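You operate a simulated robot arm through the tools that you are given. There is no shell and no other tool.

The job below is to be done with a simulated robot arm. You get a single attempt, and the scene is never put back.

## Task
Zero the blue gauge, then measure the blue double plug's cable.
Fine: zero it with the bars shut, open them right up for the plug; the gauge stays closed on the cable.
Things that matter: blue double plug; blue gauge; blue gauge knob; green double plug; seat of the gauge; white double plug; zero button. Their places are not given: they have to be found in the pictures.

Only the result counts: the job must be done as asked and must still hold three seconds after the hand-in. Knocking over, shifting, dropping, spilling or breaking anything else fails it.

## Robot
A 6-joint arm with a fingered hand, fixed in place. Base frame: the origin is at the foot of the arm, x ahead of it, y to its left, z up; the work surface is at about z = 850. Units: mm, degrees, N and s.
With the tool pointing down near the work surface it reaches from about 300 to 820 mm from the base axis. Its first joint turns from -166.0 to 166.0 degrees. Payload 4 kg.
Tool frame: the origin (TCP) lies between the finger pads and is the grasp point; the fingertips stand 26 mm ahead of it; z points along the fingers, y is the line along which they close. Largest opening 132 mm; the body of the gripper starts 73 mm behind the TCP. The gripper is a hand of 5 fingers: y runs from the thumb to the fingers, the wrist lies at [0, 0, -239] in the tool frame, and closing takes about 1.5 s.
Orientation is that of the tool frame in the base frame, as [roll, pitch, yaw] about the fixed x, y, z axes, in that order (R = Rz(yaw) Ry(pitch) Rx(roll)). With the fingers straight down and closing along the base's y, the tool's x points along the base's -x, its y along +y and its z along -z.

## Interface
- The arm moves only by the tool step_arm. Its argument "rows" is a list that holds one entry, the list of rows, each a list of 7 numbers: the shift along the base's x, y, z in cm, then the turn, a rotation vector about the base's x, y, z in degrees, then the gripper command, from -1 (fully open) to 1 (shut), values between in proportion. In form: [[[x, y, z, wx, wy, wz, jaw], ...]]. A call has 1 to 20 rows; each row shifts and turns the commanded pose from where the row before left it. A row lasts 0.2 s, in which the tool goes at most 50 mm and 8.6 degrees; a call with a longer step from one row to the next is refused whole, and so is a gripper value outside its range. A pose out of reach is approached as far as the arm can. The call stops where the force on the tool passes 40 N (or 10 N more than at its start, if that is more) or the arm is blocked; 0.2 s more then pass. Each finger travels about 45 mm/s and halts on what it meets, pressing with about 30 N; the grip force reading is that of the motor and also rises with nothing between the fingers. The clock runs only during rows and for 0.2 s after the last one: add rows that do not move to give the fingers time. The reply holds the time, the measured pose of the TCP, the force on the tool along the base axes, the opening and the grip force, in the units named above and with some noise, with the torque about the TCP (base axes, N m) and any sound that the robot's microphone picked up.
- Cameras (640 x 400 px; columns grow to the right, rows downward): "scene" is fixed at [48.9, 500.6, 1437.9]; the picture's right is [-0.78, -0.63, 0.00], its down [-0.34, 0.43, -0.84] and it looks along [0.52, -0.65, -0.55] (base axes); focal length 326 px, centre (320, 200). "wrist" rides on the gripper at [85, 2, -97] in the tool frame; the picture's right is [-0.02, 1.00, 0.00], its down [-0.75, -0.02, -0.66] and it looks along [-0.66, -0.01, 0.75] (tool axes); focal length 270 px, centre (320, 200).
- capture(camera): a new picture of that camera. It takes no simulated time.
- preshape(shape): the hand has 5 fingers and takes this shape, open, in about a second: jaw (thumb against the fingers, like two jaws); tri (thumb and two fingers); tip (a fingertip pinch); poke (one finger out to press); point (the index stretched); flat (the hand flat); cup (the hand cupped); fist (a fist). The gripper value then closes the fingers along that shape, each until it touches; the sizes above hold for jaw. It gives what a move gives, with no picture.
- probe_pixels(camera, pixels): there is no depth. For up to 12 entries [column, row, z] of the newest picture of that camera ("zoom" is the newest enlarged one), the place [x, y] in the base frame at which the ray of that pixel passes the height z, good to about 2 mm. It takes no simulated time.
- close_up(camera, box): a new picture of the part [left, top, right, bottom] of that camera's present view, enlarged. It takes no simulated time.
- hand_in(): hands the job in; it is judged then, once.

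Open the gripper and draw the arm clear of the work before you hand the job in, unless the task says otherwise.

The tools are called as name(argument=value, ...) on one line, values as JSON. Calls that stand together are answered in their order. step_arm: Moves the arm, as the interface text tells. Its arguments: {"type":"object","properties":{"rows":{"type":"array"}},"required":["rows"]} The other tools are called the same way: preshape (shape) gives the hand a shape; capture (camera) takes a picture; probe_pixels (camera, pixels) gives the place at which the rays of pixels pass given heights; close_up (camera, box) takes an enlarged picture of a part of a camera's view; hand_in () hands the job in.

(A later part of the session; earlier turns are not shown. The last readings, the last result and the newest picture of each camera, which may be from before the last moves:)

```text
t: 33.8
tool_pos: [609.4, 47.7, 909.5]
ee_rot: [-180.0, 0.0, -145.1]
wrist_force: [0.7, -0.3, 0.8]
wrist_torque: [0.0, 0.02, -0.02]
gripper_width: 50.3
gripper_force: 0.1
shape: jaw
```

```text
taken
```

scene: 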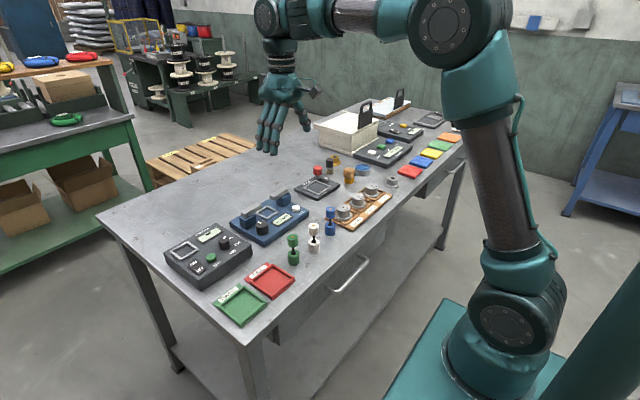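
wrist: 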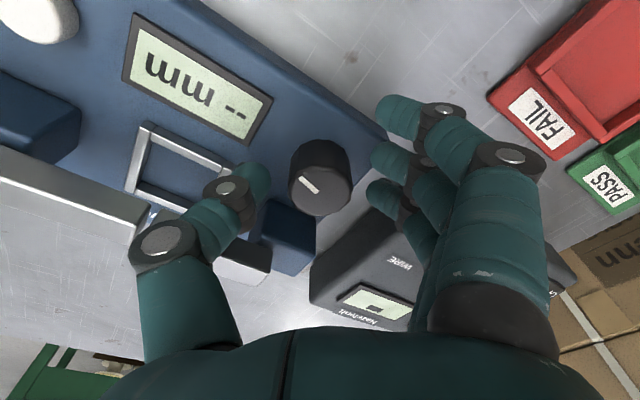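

The knob is centred between the pads again at yaw +35°. I grip and turn clockwise in small steps, watching torque.

step_arm(rows=[[[0, 0.1, 0, 0, 0, 0, 0.45], [0, 0, 0, 0, 0, 0, 0.65], [0, 0, 0, 0, 0, 0, 0.7], [0, 0, 0, 0, 0, 0, 0.7], [0, 0, 0, 0, 0, -5, 0.7], [0, 0, 0, 0, 0, -5, 0.7], [0, 0, 0, 0, 0, -5, 0.7], [0, 0, 0, 0, 0, 0, 0.7]]])

capture(camera="wrist")

step_arm(rows=[[[0, 0, 0, 0, 0, -5, 0.7], [0, 0, 0, 0, 0, -5, 0.7], [0, 0, 0, 0, 0, 0, 0.7]]])

capture(camera="wrist")

```text
t: 35.6
tool_pos: [609.8, 50.3, 910.1]
ee_rot: [180.0, 0.0, -160.1]
wrist_force: [4.4, -14.8, 0.3]
wrist_torque: [-0.2, -0.07, 0.45]
gripper_width: 14.2
gripper_force: 30.2
shape: jaw
```

```text
taken
```

wrist: 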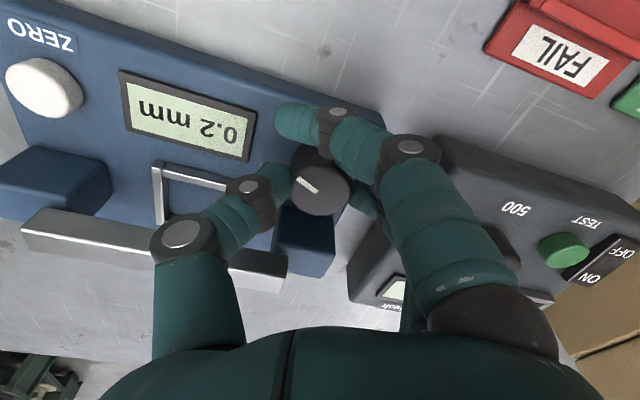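

```text
t: 36.4
tool_pos: [609.2, 50.4, 909.0]
ee_rot: [179.9, -0.1, -170.0]
wrist_force: [-11.6, -12.4, 3.7]
wrist_torque: [-0.17, 0.19, 0.57]
gripper_width: 14.2
gripper_force: 30.0
shape: jaw
```

```text
taken
```

wrist: 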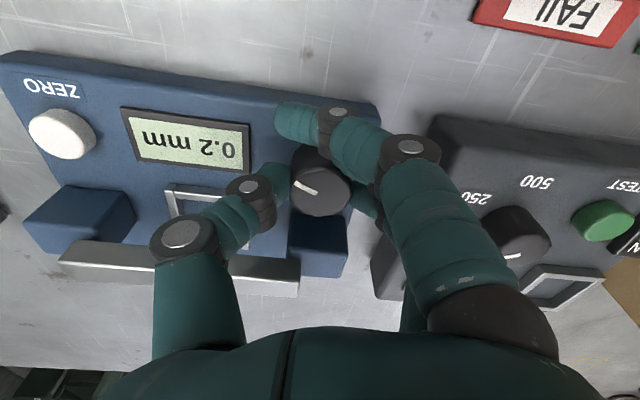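

The display now reads 0.2 mm and does not change with further turning while torque is 0.57: bars shut. I release, lift, and check that it holds.

step_arm(rows=[[[0, 0, 0, 0, 0, 0, 0.4], [0, 0, 0, 0, 0, 0, 0.25], [0, 0, 0, 0, 0, 0, 0.25], [0, 0, 1.5, 0, 0, 0, 0.25], [0, 0, 3, 0, 0, 0, 0.1], [0, 0, 3, 0, 0, 0, -0.2], [0, 0, 3, 0, 0, -5, -0.5], [0, 0, 0, 0, 0, -5, -0.5], [0, 0, 0, 0, 0, 0, -0.5]]])

close_up(camera="wrist", box=[80, 20, 400, 220])

close_up(camera="scene", box=[245, 185, 309, 225])

preshape(shape="poke")

capture(camera="wrist")

close_up(camera="scene", box=[205, 130, 333, 240])

```text
t: 38.4
tool_pos: [611.4, 50.6, 1014.8]
ee_rot: [179.9, 0.0, -180.0]
wrist_force: [-0.1, 0.7, 0.4]
wrist_torque: [0.03, -0.05, -0.02]
gripper_width: 98.4
gripper_force: 0.1
shape: jaw
```

```text
2.00 times, centred on (240, 120) of wrist
```

zoom: 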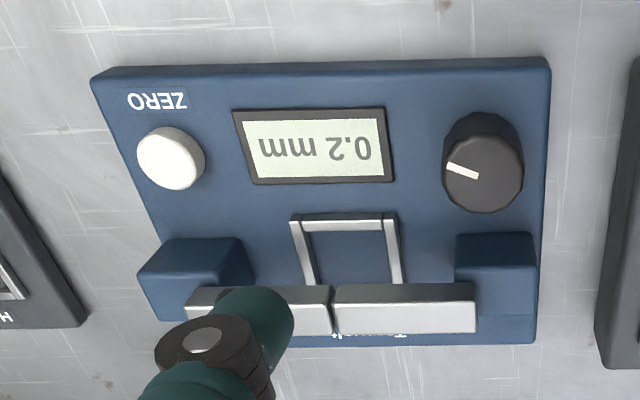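

```text
10.00 times, centred on (277, 205) of scene
```

zoom: 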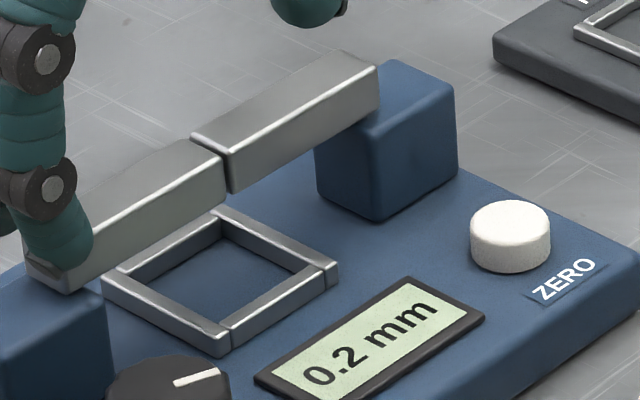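

```text
t: 39.3
tool_pos: [610.9, 50.6, 1013.6]
ee_rot: [-180.0, -0.1, 180.0]
wrist_force: [-0.3, 0.4, -0.2]
wrist_torque: [0.0, 0.0, -0.03]
gripper_width: 0.1
gripper_force: 0.1
shape: poke
```

```text
taken
```

wrist: 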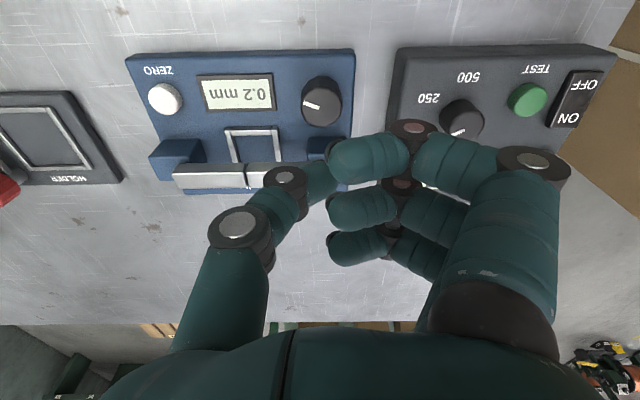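

```text
3.64 times, centred on (269, 185) of scene
```

zoom: 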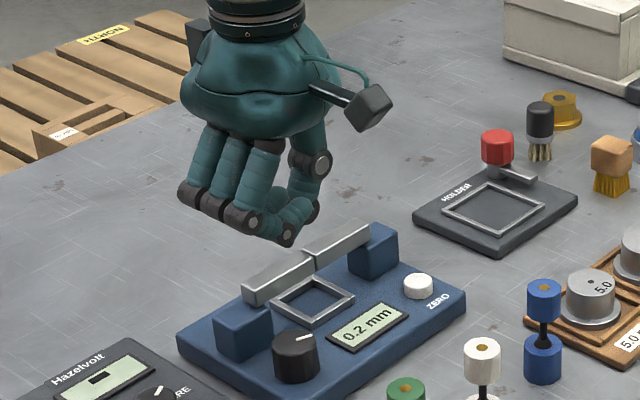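

The bars are shut with 0.2 mm displayed. The poke shape curls all fingers with the thumb under; I check the point shape as an alternative.

preshape(shape="point")

capture(camera="wrist")

close_up(camera="scene", box=[205, 130, 333, 240])

```text
t: 40.2
tool_pos: [610.4, 49.4, 1014.9]
ee_rot: [180.0, 0.0, -180.0]
wrist_force: [0.0, -0.4, 0.2]
wrist_torque: [-0.03, 0.02, 0.01]
gripper_width: 126.1
gripper_force: 0.0
shape: point
```

```text
taken
```

wrist: 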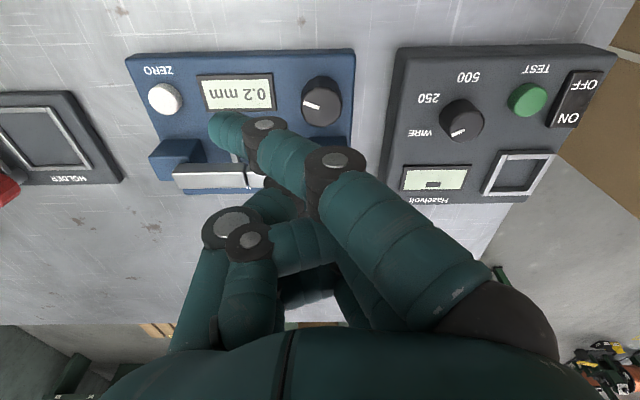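

```text
3.64 times, centred on (269, 185) of scene
```

zoom: 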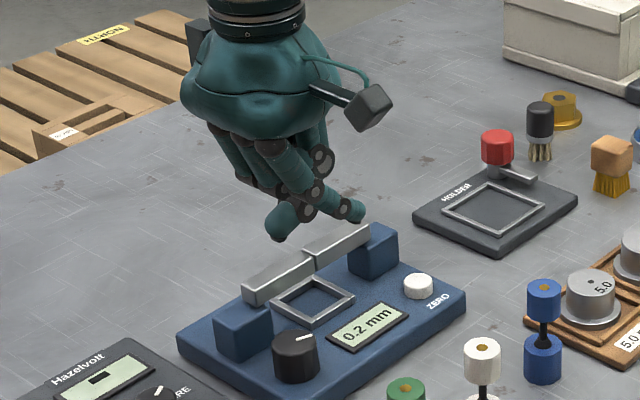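

Neither finger shape is tidy, so I go back to jaw and shut it fully in the air, using the joined fingertips to press. I move above the ZERO button at about (608,−83).

preshape(shape="jaw")

step_arm(rows=[[[0, -2, 0, 0, 0, 0, 0.2], [0, -2, 0, 0, 0, 0, 0.5], [0, -2, 0, 0, 0, 0, 0.8], [0, -2, 0, 0, 0, 0, 1], [0, -2, 0, 0, 0, 0, 1], [-0.1, -2, 0, 0, 0, 0, 1], [-0.1, -1.3, 0, 0, 0, 0, 1], [0, 0, -2, 0, 0, 0, 1], [0, 0, -2, 0, 0, 0, 1], [0, 0, 0, 0, 0, 0, 1], [0, 0, 0, 0, 0, 0, 1]]])

capture(camera="wrist")

close_up(camera="scene", box=[225, 140, 353, 240])

```text
t: 41.1
tool_pos: [611.1, 49.6, 1014.6]
ee_rot: [180.0, 0.0, -180.0]
wrist_force: [0.2, -0.7, -0.2]
wrist_torque: [-0.03, 0.01, 0.0]
gripper_width: 132.0
gripper_force: 0.0
shape: jaw
```

```text
t: 43.5
tool_pos: [608.7, -82.6, 973.9]
ee_rot: [-180.0, -0.1, 180.0]
wrist_force: [-0.2, -0.5, 0.0]
wrist_torque: [0.0, 0.04, -0.01]
gripper_width: 0.0
gripper_force: 29.8
shape: jaw
```

```text
taken
```

wrist: 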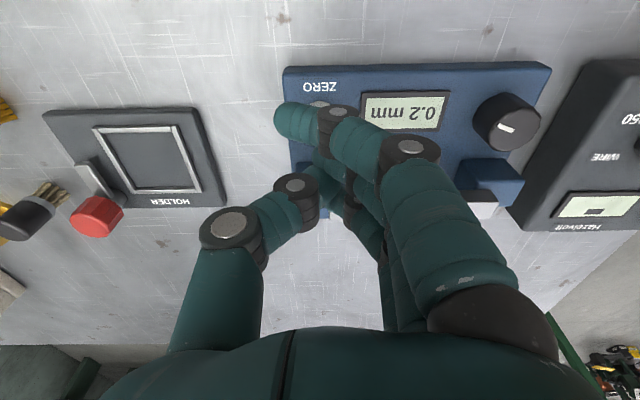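

```text
4.00 times, centred on (289, 190) of scene
```

zoom: 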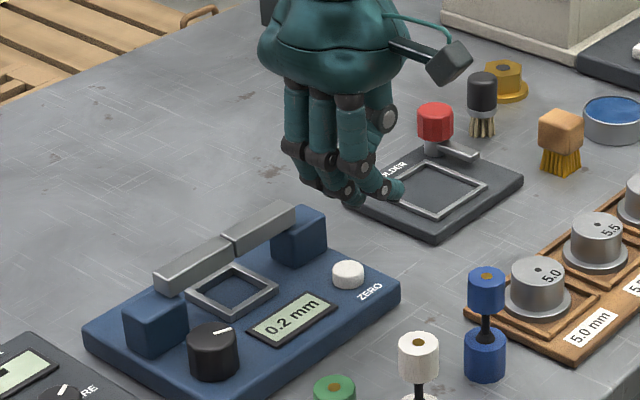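

Fingertips are joined above the button. I descend to about z = 925 and look again before pressing.

step_arm(rows=[[[0, 0, -2, 0, 0, 0, 1], [0, 0, -2, 0, 0, 0, 1], [0, 0, -0.7, 0, 0, 0, 1], [0, 0, 0, 0, 0, 0, 1]]])

capture(camera="wrist")

close_up(camera="scene", box=[255, 175, 335, 225])

```text
t: 44.5
tool_pos: [607.9, -85.1, 927.5]
ee_rot: [180.0, 0.1, 179.9]
wrist_force: [-0.1, 0.8, 0.2]
wrist_torque: [-0.02, -0.03, -0.01]
gripper_width: 0.2
gripper_force: 29.8
shape: jaw
```

```text
taken
```

wrist: 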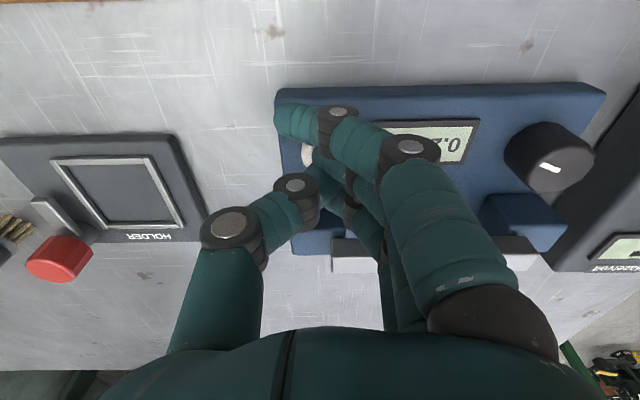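

```text
8.00 times, centred on (295, 200) of scene
```

zoom: 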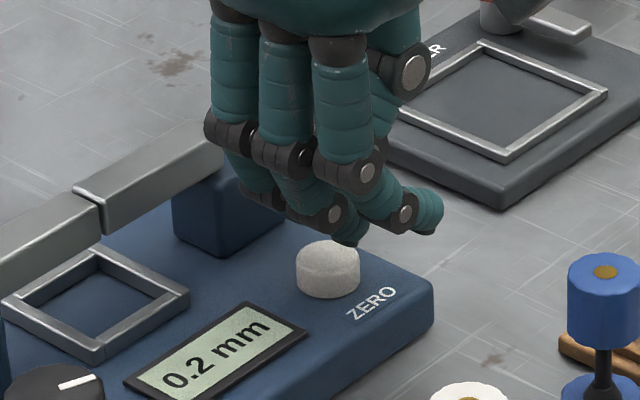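

The middle fingertip is right over the button. I press down in small steps and watch the force.

step_arm(rows=[[[0, 0, -0.5, 0, 0, 0, 1], [0, 0, -0.3, 0, 0, 0, 1], [0, 0, -0.3, 0, 0, 0, 1], [0, 0, -0.2, 0, 0, 0, 1], [0, 0, 0, 0, 0, 0, 1]]])

close_up(camera="scene", box=[255, 175, 335, 225])

```text
t: 45.7
tool_pos: [606.4, -82.9, 915.2]
ee_rot: [180.0, 0.0, 180.0]
wrist_force: [-0.7, -0.6, 0.0]
wrist_torque: [-0.01, -0.03, 0.0]
gripper_width: 0.0
gripper_force: 29.8
shape: jaw
```

```text
8.00 times, centred on (295, 200) of scene
```

zoom: 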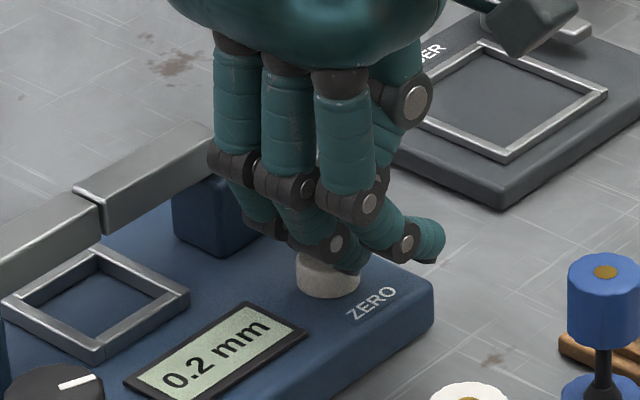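

No contact yet; the fingertip is just above the button. I continue down in 2 mm steps.

step_arm(rows=[[[0, 0, -0.2, 0, 0, 0, 1], [0, 0, -0.2, 0, 0, 0, 1], [0, 0, -0.2, 0, 0, 0, 1], [0, 0, 0, 0, 0, 0, 1]]])

close_up(camera="scene", box=[255, 175, 335, 225])

```text
t: 46.7
tool_pos: [606.5, -83.0, 907.1]
ee_rot: [-180.0, 0.0, 179.9]
wrist_force: [-0.9, 0.2, 2.2]
wrist_torque: [0.04, -0.04, 0.03]
gripper_width: 0.0
gripper_force: 29.9
shape: jaw
heard: click
```

```text
8.00 times, centred on (295, 200) of scene
```

zoom: 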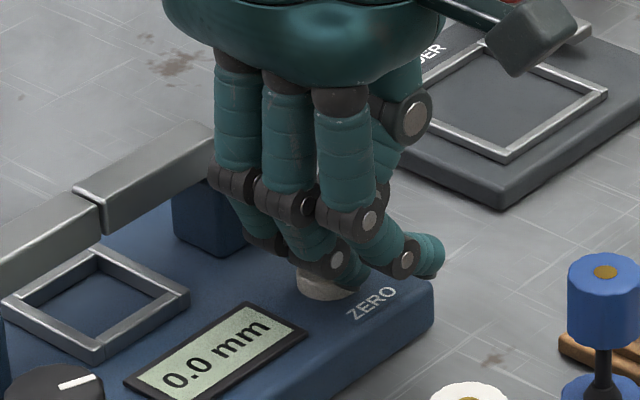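

A click was heard and the display reads 0.0 mm. I lift straight off and go back above the knob with the jaw opening to 50 mm and yaw about −10°.

step_arm(rows=[[[0, 0, 1, 0, 0, 0, 1], [0, 0, 2, 0, 0, 0, 1], [0, 0, 3, 0, 0, 0, 1], [0, 0, 3, 0, 0, 0, 0.8], [0, 2, 0, 0, 0, -5, 0.5], [0.1, 2, 0, 0, 0, -5, 0.25], [0.1, 2, 0, 0, 0, 0, 0.25], [0.1, 2, 0, 0, 0, 0, 0.25], [0, 2, 0, 0, 0, 0, 0.25], [0, 2, 0, 0, 0, 0, 0.25], [0, 1.2, 0, 0, 0, 0, 0.25], [0, 0, 0, 0, 0, 0, 0.25]]])

capture(camera="wrist")

capture(camera="scene")

```text
t: 49.3
tool_pos: [609.4, 50.4, 1000.3]
ee_rot: [-180.0, -0.1, 170.0]
wrist_force: [0.4, 1.1, -0.3]
wrist_torque: [0.0, 0.02, 0.02]
gripper_width: 49.0
gripper_force: 0.0
shape: jaw
```

```text
taken
```

wrist: 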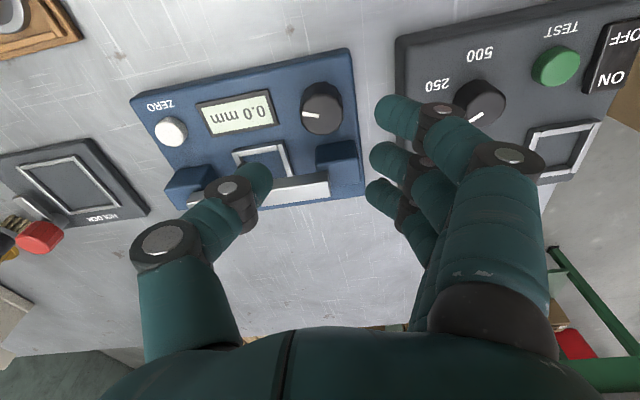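

```text
taken
```

scene: 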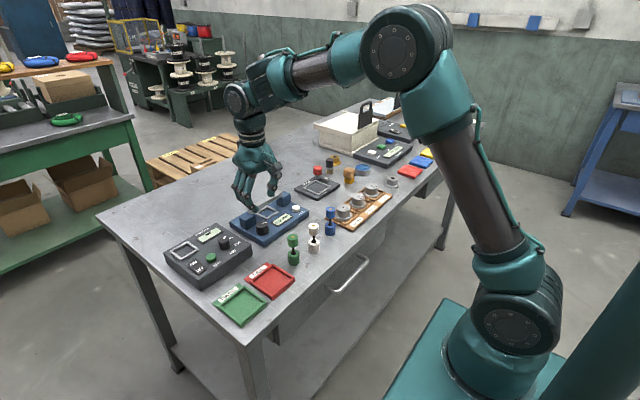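

ZERO is done (0.0 mm). I descend onto the knob at yaw −10°, grip and turn counter-clockwise 54° to start opening.

step_arm(rows=[[[0, 0, -2.5, 0, 0, 0, 0.25], [0, 0, -2.5, 0, 0, 0, 0.25], [0, 0, -2, 0, 0, 0, 0.25], [0, 0, -1.1, 0, 0, 0, 0.25], [0, 0, -1, 0, 0, 0, 0.25], [0, 0, 0, 0, 0, 0, 0.25], [0, 0, 0, 0, 0, 0, 0.45], [0, 0, 0, 0, 0, 0, 0.65], [0, 0, 0, 0, 0, 0, 0.7], [0, 0, 0, 0, 0, 0, 0.7], [0, 0, 0, 0, 0, 6, 0.7], [0, 0, 0, 0, 0, 6, 0.7], [0, 0, 0, 0, 0, 6, 0.7], [0, 0, 0, 0, 0, 6, 0.7], [0, 0, 0, 0, 0, 6, 0.7], [0, 0, 0, 0, 0, 6, 0.7], [0, 0, 0, 0, 0, 6, 0.7], [0, 0, 0, 0, 0, 6, 0.7], [0, 0, 0, 0, 0, 6, 0.7], [0, 0, 0, 0, 0, 0, 0.7]]])

capture(camera="wrist")

close_up(camera="scene", box=[225, 170, 325, 245])

```text
t: 50.4
tool_pos: [609.6, 53.2, 925.9]
ee_rot: [179.7, 0.4, 170.5]
wrist_force: [-15.7, 7.4, 28.7]
wrist_torque: [0.75, -0.88, 0.64]
gripper_width: 49.4
gripper_force: 0.0
shape: jaw
stopped in row 5: the force on the tool passed its limit at 48 N (the readings are from after the stop); the commanded pose is now the measured one
```

```text
taken
```

wrist: 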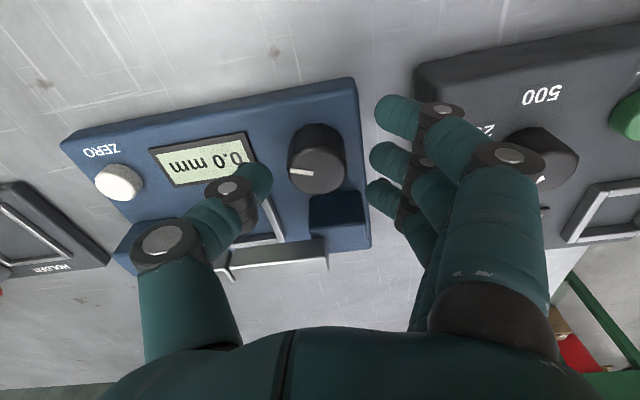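

```text
5.33 times, centred on (275, 208) of scene
```

zoom: 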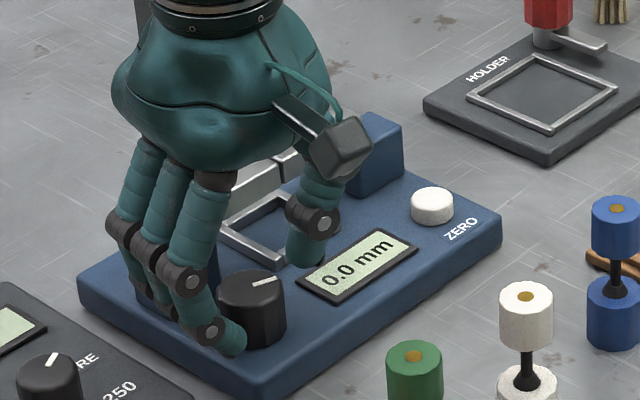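

Finger side hit the carriage top at z ≈ 926 (there is a further finger on the +x side), so yaw −10° is too far. The gauge has not shifted; I lift, turn to +5° and re-approach.

step_arm(rows=[[[0, 0, 1, 0, 0, 0, 0.25], [0, 0, 2.5, 0, 0, 0, 0.2], [0, 0, 3, 0, 0, 5, 0.2], [0, -0.2, 0, 0, 0, 5, 0.2], [0, -0.2, 0, 0, 0, 5, 0.2], [0, 0, 0, 0, 0, 0, 0.2]]])

close_up(camera="scene", box=[225, 170, 325, 245])

capture(camera="wrist")

```text
t: 51.8
tool_pos: [611.5, 48.0, 989.7]
ee_rot: [179.8, 0.5, -174.6]
wrist_force: [0.5, -0.2, -0.1]
wrist_torque: [0.0, 0.03, 0.0]
gripper_width: 52.0
gripper_force: 0.0
shape: jaw
```

```text
5.33 times, centred on (275, 208) of scene
```

zoom: 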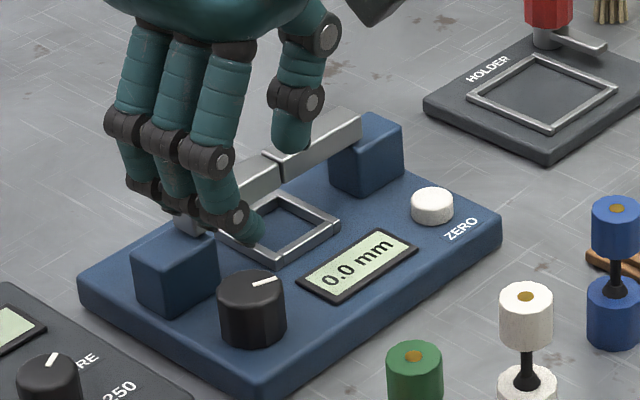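

```text
taken
```

wrist: 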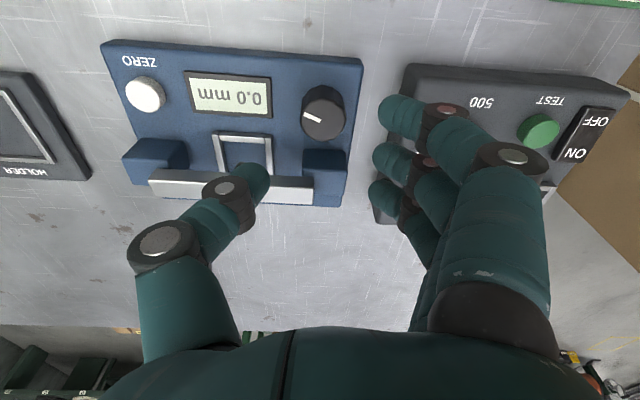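

Gauge unmoved and still 0.0. I descend onto the knob at yaw +5° with a 53 mm opening.

step_arm(rows=[[[-0.2, 0.05, -2.5, 0, 0, 0, 0.2], [0, 0.05, -2, 0, 0, 0, 0.2], [0, 0, -1.5, 0, 0, 0, 0.2], [0, 0, -1.2, 0, 0, 0, 0.2], [0, 0, -0.8, 0, 0, 0, 0.2], [0, 0, 0, 0, 0, 0, 0.2]]])

capture(camera="wrist")

```text
t: 53.2
tool_pos: [607.9, 49.0, 907.7]
ee_rot: [179.8, 0.4, -174.7]
wrist_force: [0.8, -0.7, 0.4]
wrist_torque: [0.01, 0.0, -0.01]
gripper_width: 51.9
gripper_force: 0.0
shape: jaw
```

```text
taken
```

wrist: 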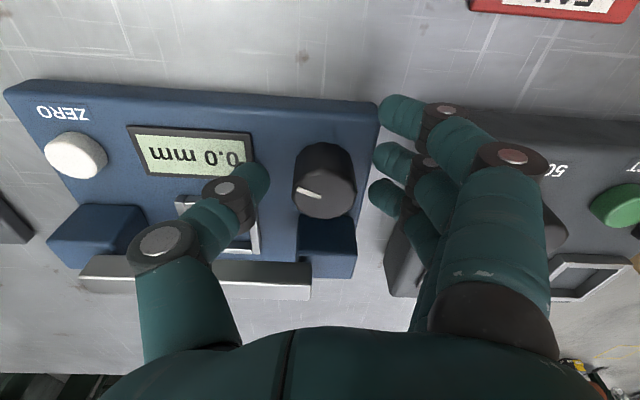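

Free of contact this time. I grip and turn counter-clockwise 42°, release and swing back, then check.

step_arm(rows=[[[0.1, 0, 0, 0, 0, 0, 0.45], [0, 0, 0, 0, 0, 0, 0.65], [0, 0, 0, 0, 0, 0, 0.7], [0, 0, 0, 0, 0, 0, 0.7], [0, 0, 0, 0, 0, 6, 0.7], [0, 0, 0, 0, 0, 6, 0.7], [0, 0, 0, 0, 0, 6, 0.7], [0, 0, 0, 0, 0, 6, 0.7], [0, 0, 0, 0, 0, 6, 0.7], [0, 0, 0, 0, 0, 6, 0.7], [0, 0, 0, 0, 0, 6, 0.7], [0, 0, 0, 0, 0, 0, 0.7]]])

capture(camera="wrist")

close_up(camera="scene", box=[225, 170, 325, 245])

```text
t: 55.8
tool_pos: [610.3, 48.3, 909.5]
ee_rot: [179.8, 0.4, -132.7]
wrist_force: [7.8, -26.5, -1.1]
wrist_torque: [-0.47, -0.16, -0.12]
gripper_width: 13.6
gripper_force: 30.3
shape: jaw
```

```text
taken
```

wrist: 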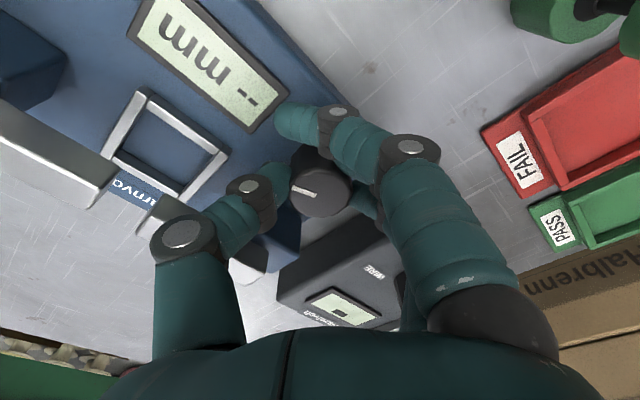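

```text
5.33 times, centred on (275, 208) of scene
```

zoom: 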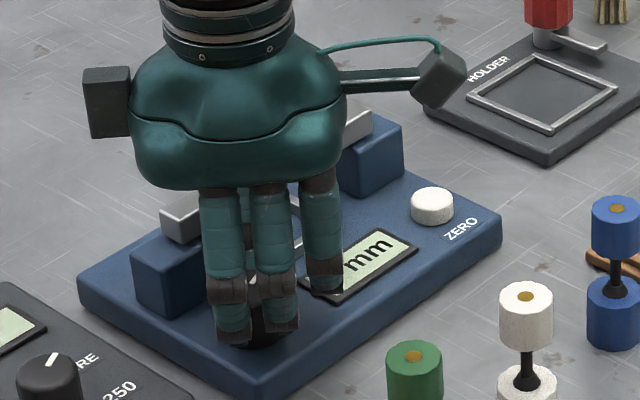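

The bars are opening. I release, swing back 42°, regrip and turn another 36°, staying under the row limit.

step_arm(rows=[[[0, 0, 0, 0, 0, 0, 0.4], [0, 0, 0, 0, 0, 0, 0.2], [0, 0, 0, 0, 0, 0, 0.2], [0, 0, 0, 0, 0, -7, 0.2], [0, 0, 0, 0, 0, -7, 0.2], [0, 0, 0, 0, 0, -7, 0.2], [0, 0, 0, 0, 0, -7, 0.2], [0, 0, 0, 0, 0, -7, 0.2], [0, 0, 0, 0, 0, -6, 0.2], [0, 0, 0, 0, 0, 0, 0.2]]])

step_arm(rows=[[[0, 0, 0, 0, 0, 0, 0.45], [0, 0, 0, 0, 0, 0, 0.65], [0, 0, 0, 0, 0, 0, 0.7], [0, 0, 0, 0, 0, 0, 0.7], [0, 0, 0, 0, 0, 6, 0.7], [0, 0, 0, 0, 0, 6, 0.7], [0, 0, 0, 0, 0, 6, 0.7], [0, 0, 0, 0, 0, 6, 0.7], [0, 0, 0, 0, 0, 6, 0.7], [0, 0, 0, 0, 0, 6, 0.7], [0, 0, 0, 0, 0, 6, 0.7], [0, 0, 0, 0, 0, 0, 0.7]]])

capture(camera="wrist")

close_up(camera="scene", box=[225, 170, 325, 245])

```text
t: 58.0
tool_pos: [609.8, 48.7, 908.4]
ee_rot: [179.8, 0.4, -173.8]
wrist_force: [-0.2, 0.0, 0.1]
wrist_torque: [-0.01, 0.0, 0.01]
gripper_width: 52.0
gripper_force: 0.1
shape: jaw
```

```text
t: 60.6
tool_pos: [609.3, 48.1, 907.9]
ee_rot: [179.8, 0.5, -131.7]
wrist_force: [13.8, -21.2, -3.3]
wrist_torque: [-0.38, -0.28, -0.07]
gripper_width: 13.6
gripper_force: 29.8
shape: jaw
```

```text
taken
```

wrist: 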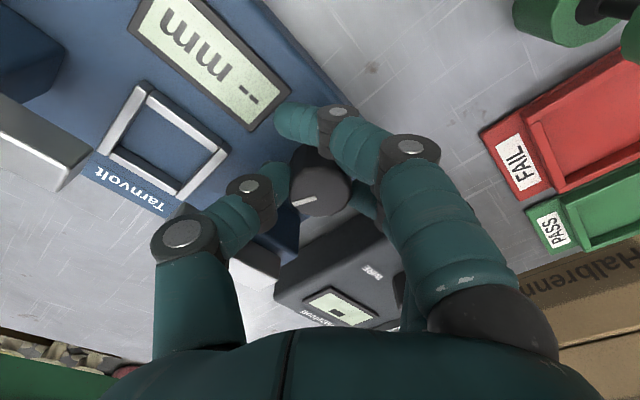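

```text
5.33 times, centred on (275, 208) of scene
```

zoom: 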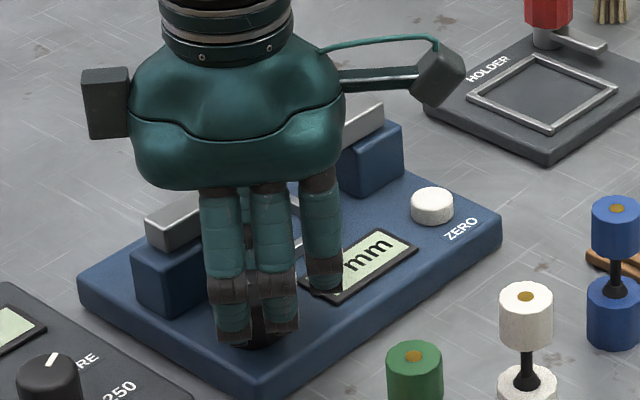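

One more regrip should reach the fully open stop; I repeat the release, swing back and turn, ending when torque rises.

step_arm(rows=[[[0, 0, 0, 0, 0, 0, 0.4], [0, 0, 0, 0, 0, 0, 0.2], [0, 0, 0, 0, 0, 0, 0.2], [0, 0, 0, 0, 0, -7, 0.2], [0, 0, 0, 0, 0, -7, 0.2], [0, 0, 0, 0, 0, -7, 0.2], [0, 0, 0, 0, 0, -7, 0.2], [0, 0, 0, 0, 0, -7, 0.2], [0, 0, 0, 0, 0, -6, 0.2], [0, 0, 0, 0, 0, 0, 0.2]]])

step_arm(rows=[[[0, 0, 0, 0, 0, 0, 0.45], [0, 0, 0, 0, 0, 0, 0.65], [0, 0, 0, 0, 0, 0, 0.7], [0, 0, 0, 0, 0, 0, 0.7], [0, 0, 0, 0, 0, 6, 0.7], [0, 0, 0, 0, 0, 6, 0.7], [0, 0, 0, 0, 0, 6, 0.7], [0, 0, 0, 0, 0, 6, 0.7], [0, 0, 0, 0, 0, 0, 0.7]]])

capture(camera="wrist")

close_up(camera="scene", box=[225, 170, 325, 245])

```text
t: 62.8
tool_pos: [608.9, 49.1, 907.4]
ee_rot: [179.9, 0.5, -172.8]
wrist_force: [0.2, 0.3, -0.9]
wrist_torque: [0.0, -0.01, -0.03]
gripper_width: 52.0
gripper_force: 0.1
shape: jaw
```

```text
t: 64.8
tool_pos: [610.4, 47.5, 908.5]
ee_rot: [179.7, 0.3, -148.8]
wrist_force: [1.2, -22.6, -0.7]
wrist_torque: [-0.36, 0.0, -0.47]
gripper_width: 13.5
gripper_force: 29.8
shape: jaw
```

```text
taken
```

wrist: 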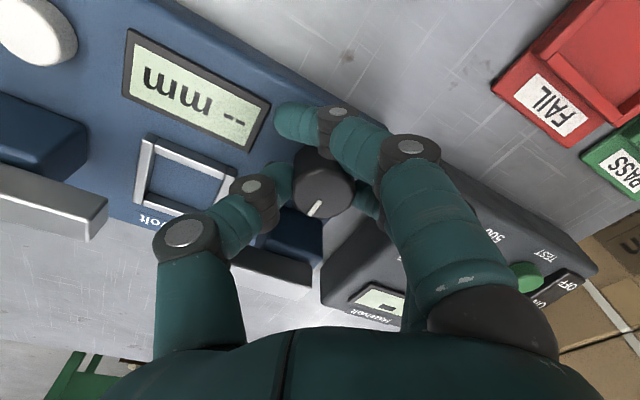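

```text
5.33 times, centred on (275, 208) of scene
```

zoom: 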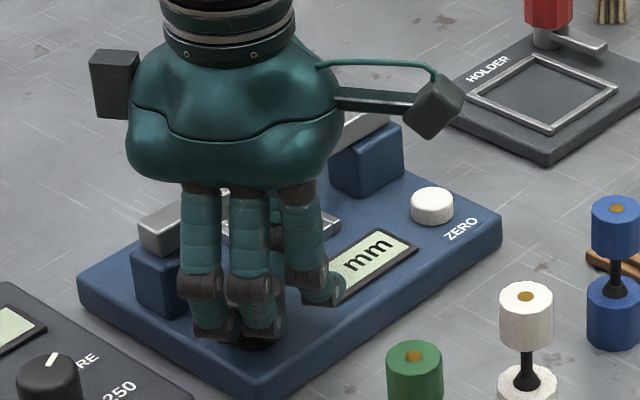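

Torque hits the stop and the bars are back at full opening. I release, lift, straighten the hand and move toward the blue plug for a view.

step_arm(rows=[[[0, 0, 0, 0, 0, 0, 0.4], [0, 0, 0, 0, 0, 0, 0.2], [0, 0, 0, 0, 0, 0, 0.2], [0, 0, 1.5, 0, 0, 0, 0.2], [0, 0, 3, 0, 0, 0, 0.1], [0, 0, 3, 0, 0, 0, -0.2], [0, 0, 4, 0, 0, -7, -0.5], [-2, -2, 0, 0, 0, -7, -0.5], [-3, -2.5, 0, 0, 0, -7, -0.5], [-3, -2.5, 0, 0, 0, -7, -0.5], [-3, -2.5, 0, 0, 0, -3.1, -0.5], [-3, -2.5, 0, 0, 0, 0, -0.5], [-2, -2, 0, 0, 0, 0, -0.5], [0, 0, 0, 0, 0, 0, -0.5], [0, 0, 0, 0, 0, 0, -0.5]]])

capture(camera="wrist")

close_up(camera="scene", box=[225, 170, 353, 250])

```text
t: 68.0
tool_pos: [448.7, -89.6, 1022.4]
ee_rot: [179.8, 0.5, -179.8]
wrist_force: [-0.5, 0.4, -0.7]
wrist_torque: [0.01, -0.03, -0.03]
gripper_width: 98.7
gripper_force: 0.1
shape: jaw
```

```text
taken
```

wrist: 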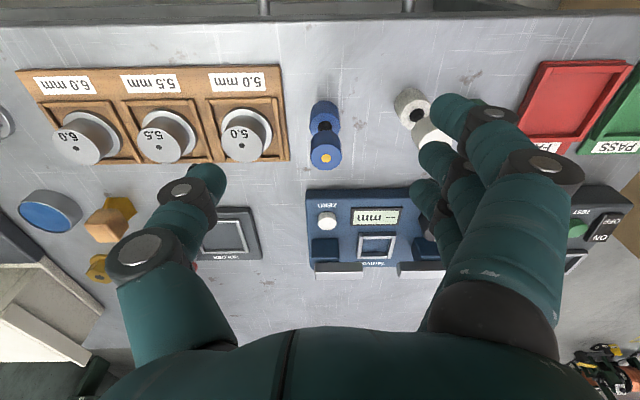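

```text
5.00 times, centred on (289, 210) of scene
```

zoom: 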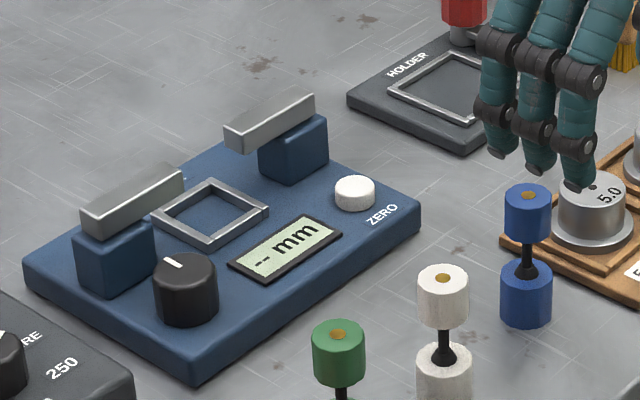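

The bars are wide open, gauge body in place. I zoom the wrist view on the blue plug and triangulate its position with both cameras.

probe_pixels(camera="zoom", pixels=[[527, 195, 915], [527, 195, 920], [527, 195, 925], [527, 195, 930], [526, 313, 850], [501, 310, 850], [552, 310, 850], [527, 265, 880], [527, 240, 892]])

close_up(camera="wrist", box=[276, 75, 376, 175])

```text
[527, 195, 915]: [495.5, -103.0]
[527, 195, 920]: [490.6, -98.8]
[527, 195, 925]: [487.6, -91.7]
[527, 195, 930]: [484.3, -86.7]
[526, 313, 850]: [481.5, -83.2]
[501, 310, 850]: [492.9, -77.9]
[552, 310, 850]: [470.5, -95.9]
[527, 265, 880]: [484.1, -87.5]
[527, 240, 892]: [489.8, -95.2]
```

```text
4.00 times, centred on (326, 125) of wrist
```

zoom: 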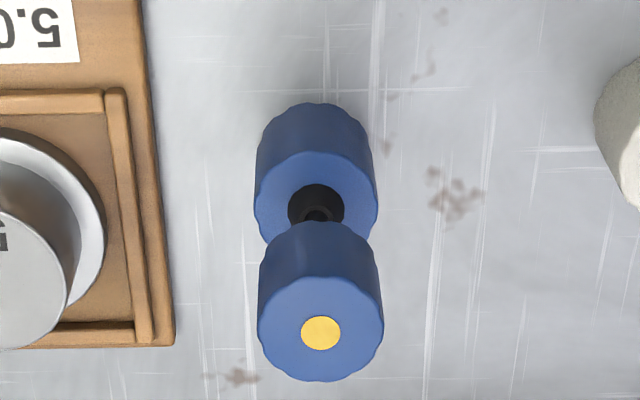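

I probe the plug's top face and base in this wrist zoom at several heights.

probe_pixels(camera="zoom", pixels=[[321, 330, 915], [321, 330, 920], [321, 330, 925], [321, 330, 930], [316, 103, 850], [316, 198, 875], [316, 198, 880], [258, 318, 922], [384, 318, 922], [321, 222, 895], [255, 200, 880], [378, 200, 880]])

```text
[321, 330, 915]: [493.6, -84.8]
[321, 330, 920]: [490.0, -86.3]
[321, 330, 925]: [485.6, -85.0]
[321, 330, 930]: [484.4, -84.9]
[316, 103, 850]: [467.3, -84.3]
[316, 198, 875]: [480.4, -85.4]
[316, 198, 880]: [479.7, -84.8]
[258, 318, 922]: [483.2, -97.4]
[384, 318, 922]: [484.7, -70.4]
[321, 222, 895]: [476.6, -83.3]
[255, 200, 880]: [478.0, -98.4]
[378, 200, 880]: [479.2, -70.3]
```

The plug is at about (482.5,−85), radius 14, with its top at z ≈ 930 and the upper cylinder from about 906. I check the neighbouring 5.0 weight's height and edge before approaching.

close_up(camera="scene", box=[310, 175, 374, 245])

capture(camera="wrist")

probe_pixels(camera="wrist", pixels=[[267, 143, 880], [267, 143, 890], [267, 143, 900], [243, 145, 890], [273, 128, 860], [290, 160, 855]])

```text
5.71 times, centred on (342, 210) of scene
```

zoom: 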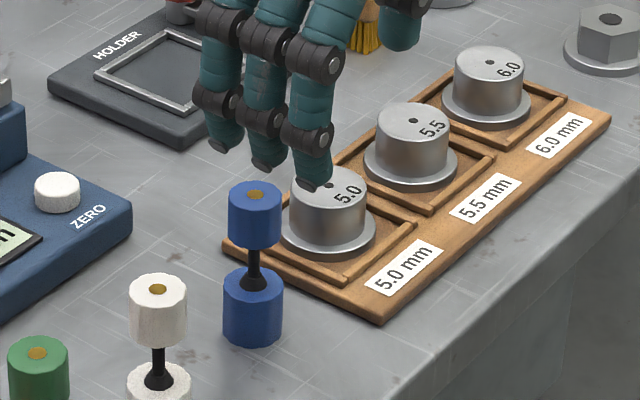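

```text
taken
```

wrist: 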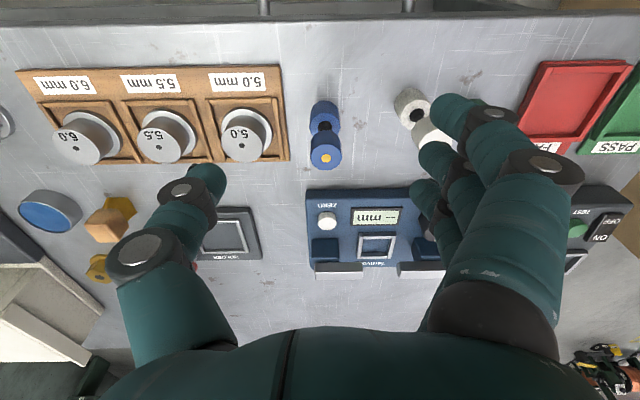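

```text
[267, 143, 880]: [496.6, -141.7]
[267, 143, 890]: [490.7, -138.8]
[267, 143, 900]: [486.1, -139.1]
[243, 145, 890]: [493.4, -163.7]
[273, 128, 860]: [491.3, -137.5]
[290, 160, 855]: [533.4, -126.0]
```

The weight's edge is at y ≈ −139, outside the thumb's reach. I move above the plug with a 52 mm opening, fingertips still above its top.

step_arm(rows=[[[1, 0.2, 0, 0, 0, 0, -0.2], [1, 0.2, 0, 0, 0, 0, 0.2], [1.1, 0, 0, 0, 0, 0, 0.2], [0, 0, -1.5, 0, 0, 0, 0.2], [0, 0, -1.5, 0, 0, 0, 0.2], [0, 0, -1.5, 0, 0, 0, 0.2], [0, 0, 0, 0, 0, 0, 0.2], [0, 0, 0, 0, 0, 0, 0.2]]])

capture(camera="wrist")

close_up(camera="scene", box=[290, 150, 374, 245])

```text
t: 69.8
tool_pos: [481.8, -86.2, 978.3]
ee_rot: [179.9, 0.3, -179.8]
wrist_force: [-0.1, 0.6, -0.2]
wrist_torque: [0.03, -0.02, -0.04]
gripper_width: 53.7
gripper_force: 0.1
shape: jaw
```

```text
taken
```

wrist: 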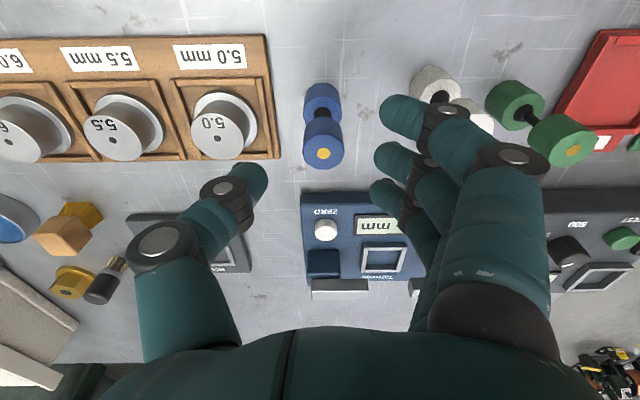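

```text
4.21 times, centred on (332, 198) of scene
```

zoom: 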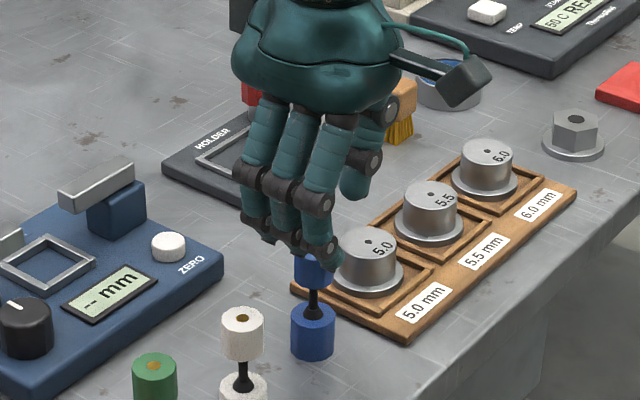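

I verify the plug's centre under the hand by probing its top at (323,154).

probe_pixels(camera="wrist", pixels=[[323, 154, 930], [323, 154, 928], [303, 150, 930], [344, 150, 930], [322, 85, 850], [443, 128, 930]])

```text
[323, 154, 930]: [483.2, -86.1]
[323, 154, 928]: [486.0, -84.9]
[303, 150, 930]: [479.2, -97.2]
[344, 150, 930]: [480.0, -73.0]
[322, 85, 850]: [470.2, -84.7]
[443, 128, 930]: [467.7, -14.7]
```

The plug is centred at about (483,−85). I descend 48 mm so that the fingertips flank only the upper cylinder (tips at z ≈ 904).

step_arm(rows=[[[-0.1, 0.08, -1.5, 0, 0, 0, 0.2], [0, 0, -1.5, 0, 0, 0, 0.2], [0, 0, -1, 0, 0, 0, 0.2], [0, 0, -0.8, 0, 0, 0, 0.2], [0, 0, 0, 0, 0, 0, 0.2], [0, 0, 0, 0, 0, 0, 0.2]]])

capture(camera="wrist")

close_up(camera="scene", box=[300, 180, 364, 245])

```text
t: 71.2
tool_pos: [480.4, -85.9, 929.2]
ee_rot: [179.9, 0.4, -179.8]
wrist_force: [0.9, 0.9, 0.7]
wrist_torque: [-0.03, -0.02, 0.03]
gripper_width: 53.5
gripper_force: 0.1
shape: jaw
```

```text
taken
```

wrist: 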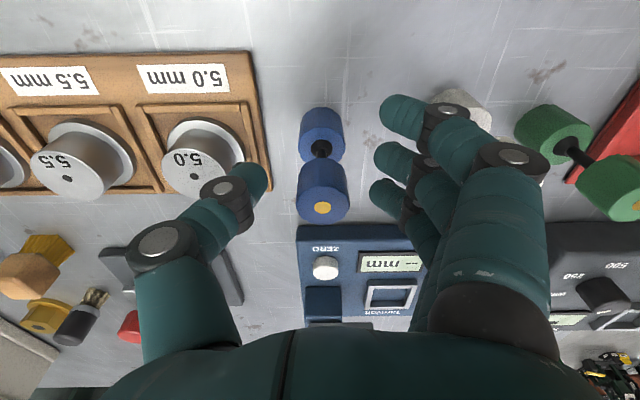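

```text
6.15 times, centred on (332, 212) of scene
```

zoom: 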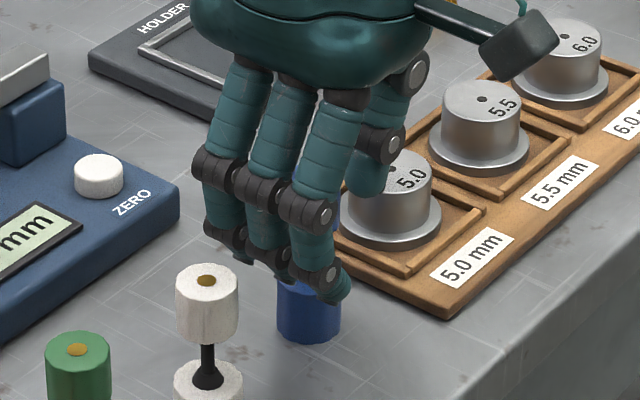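

The upper cylinder is between thumb and fingers. I close slowly on it.

step_arm(rows=[[[0, 0.05, 0, 0, 0, 0, 0.3], [0, 0, 0, 0, 0, 0, 0.4], [0, 0, 0, 0, 0, 0, 0.48], [0, 0, 0, 0, 0, 0, 0.54], [0, 0, 0, 0, 0, 0, 0.6], [0, 0, 0, 0, 0, 0, 0.6]]])

capture(camera="wrist")

```text
t: 72.6
tool_pos: [480.0, -84.9, 928.8]
ee_rot: [179.8, 0.5, -179.7]
wrist_force: [0.5, -0.6, -0.4]
wrist_torque: [0.03, 0.03, -0.01]
gripper_width: 27.0
gripper_force: 0.1
shape: jaw
```

```text
taken
```

wrist: 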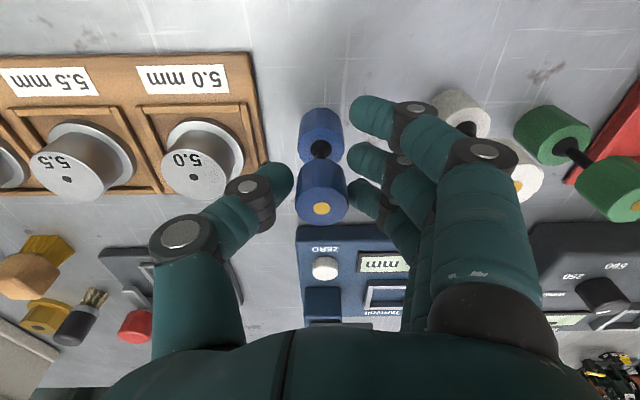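

Pads are near but no contact force yet. I close further in small steps.

step_arm(rows=[[[0, 0, 0, 0, 0, 0, 0.66], [0, 0, 0, 0, 0, 0, 0.72], [0, 0, 0, 0, 0, 0, 0.78], [0, 0, 0, 0, 0, 0, 0.78], [0, 0, 0, 0, 0, 0, 0.78]]])

capture(camera="wrist")

close_up(camera="scene", box=[300, 180, 364, 245])

```text
t: 73.8
tool_pos: [480.5, -85.2, 929.7]
ee_rot: [179.8, 0.4, -179.8]
wrist_force: [-0.2, -0.9, 1.7]
wrist_torque: [-0.03, 0.01, -0.04]
gripper_width: 16.1
gripper_force: 0.0
shape: jaw
```

```text
taken
```

wrist: 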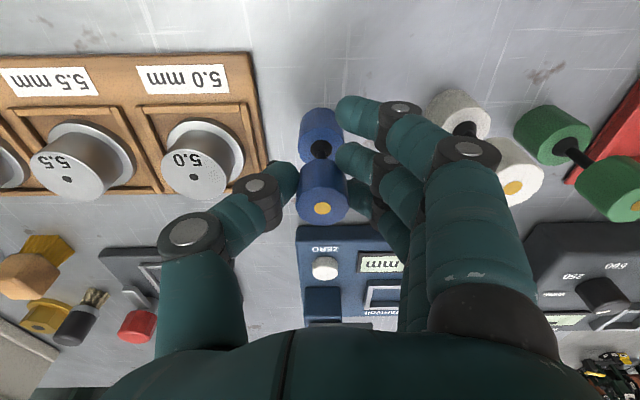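

```text
6.15 times, centred on (332, 212) of scene
```

zoom: 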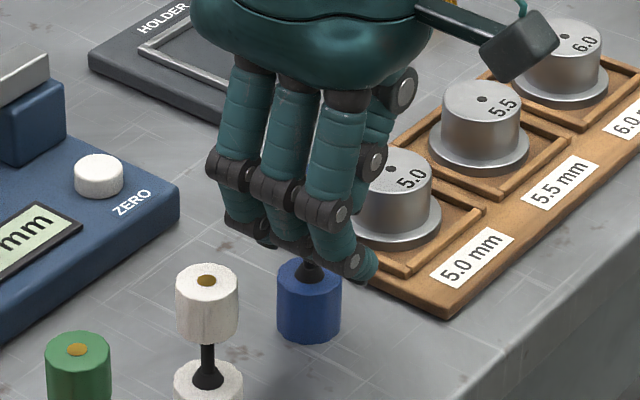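

Thumb and fingers visually touch the cylinder but no grip force shows yet. I close toward 0.95.

step_arm(rows=[[[0, 0, 0, 0, 0, 0, 0.85], [0, 0, 0, 0, 0, 0, 0.9], [0, 0, 0, 0, 0, 0, 0.95], [0, 0, 0, 0, 0, 0, 0.95], [0, 0, 0, 0, 0, 0, 0.95]]])

capture(camera="wrist")

close_up(camera="scene", box=[300, 180, 364, 245])

```text
t: 75.0
tool_pos: [480.9, -84.6, 930.3]
ee_rot: [179.8, 0.4, -179.7]
wrist_force: [0.0, 1.1, 3.8]
wrist_torque: [0.12, 0.02, 0.04]
gripper_width: 6.0
gripper_force: 29.6
shape: jaw
```

```text
taken
```

wrist: 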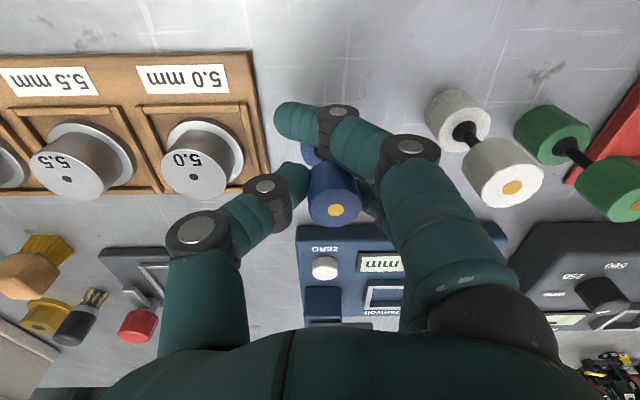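

```text
6.15 times, centred on (332, 212) of scene
```

zoom: 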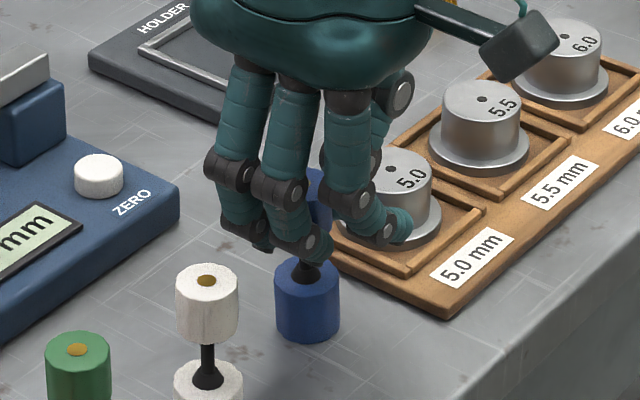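

Grip force is 29.6 N, but the plug's top moved from column 321 to 337, so it may be tilted. I zoom in to judge.

close_up(camera="wrist", box=[260, 90, 420, 240])

close_up(camera="scene", box=[310, 195, 350, 240])

```text
2.67 times, centred on (340, 165) of wrist
```

zoom: 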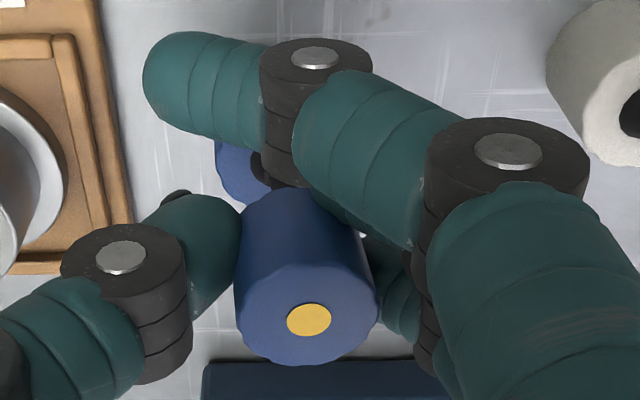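

```text
8.89 times, centred on (330, 218) of scene
```

zoom: 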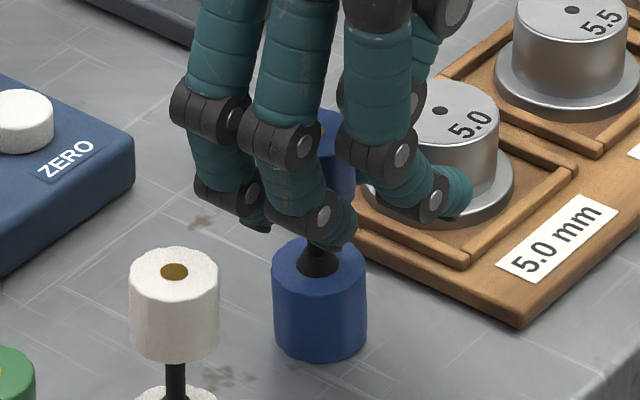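

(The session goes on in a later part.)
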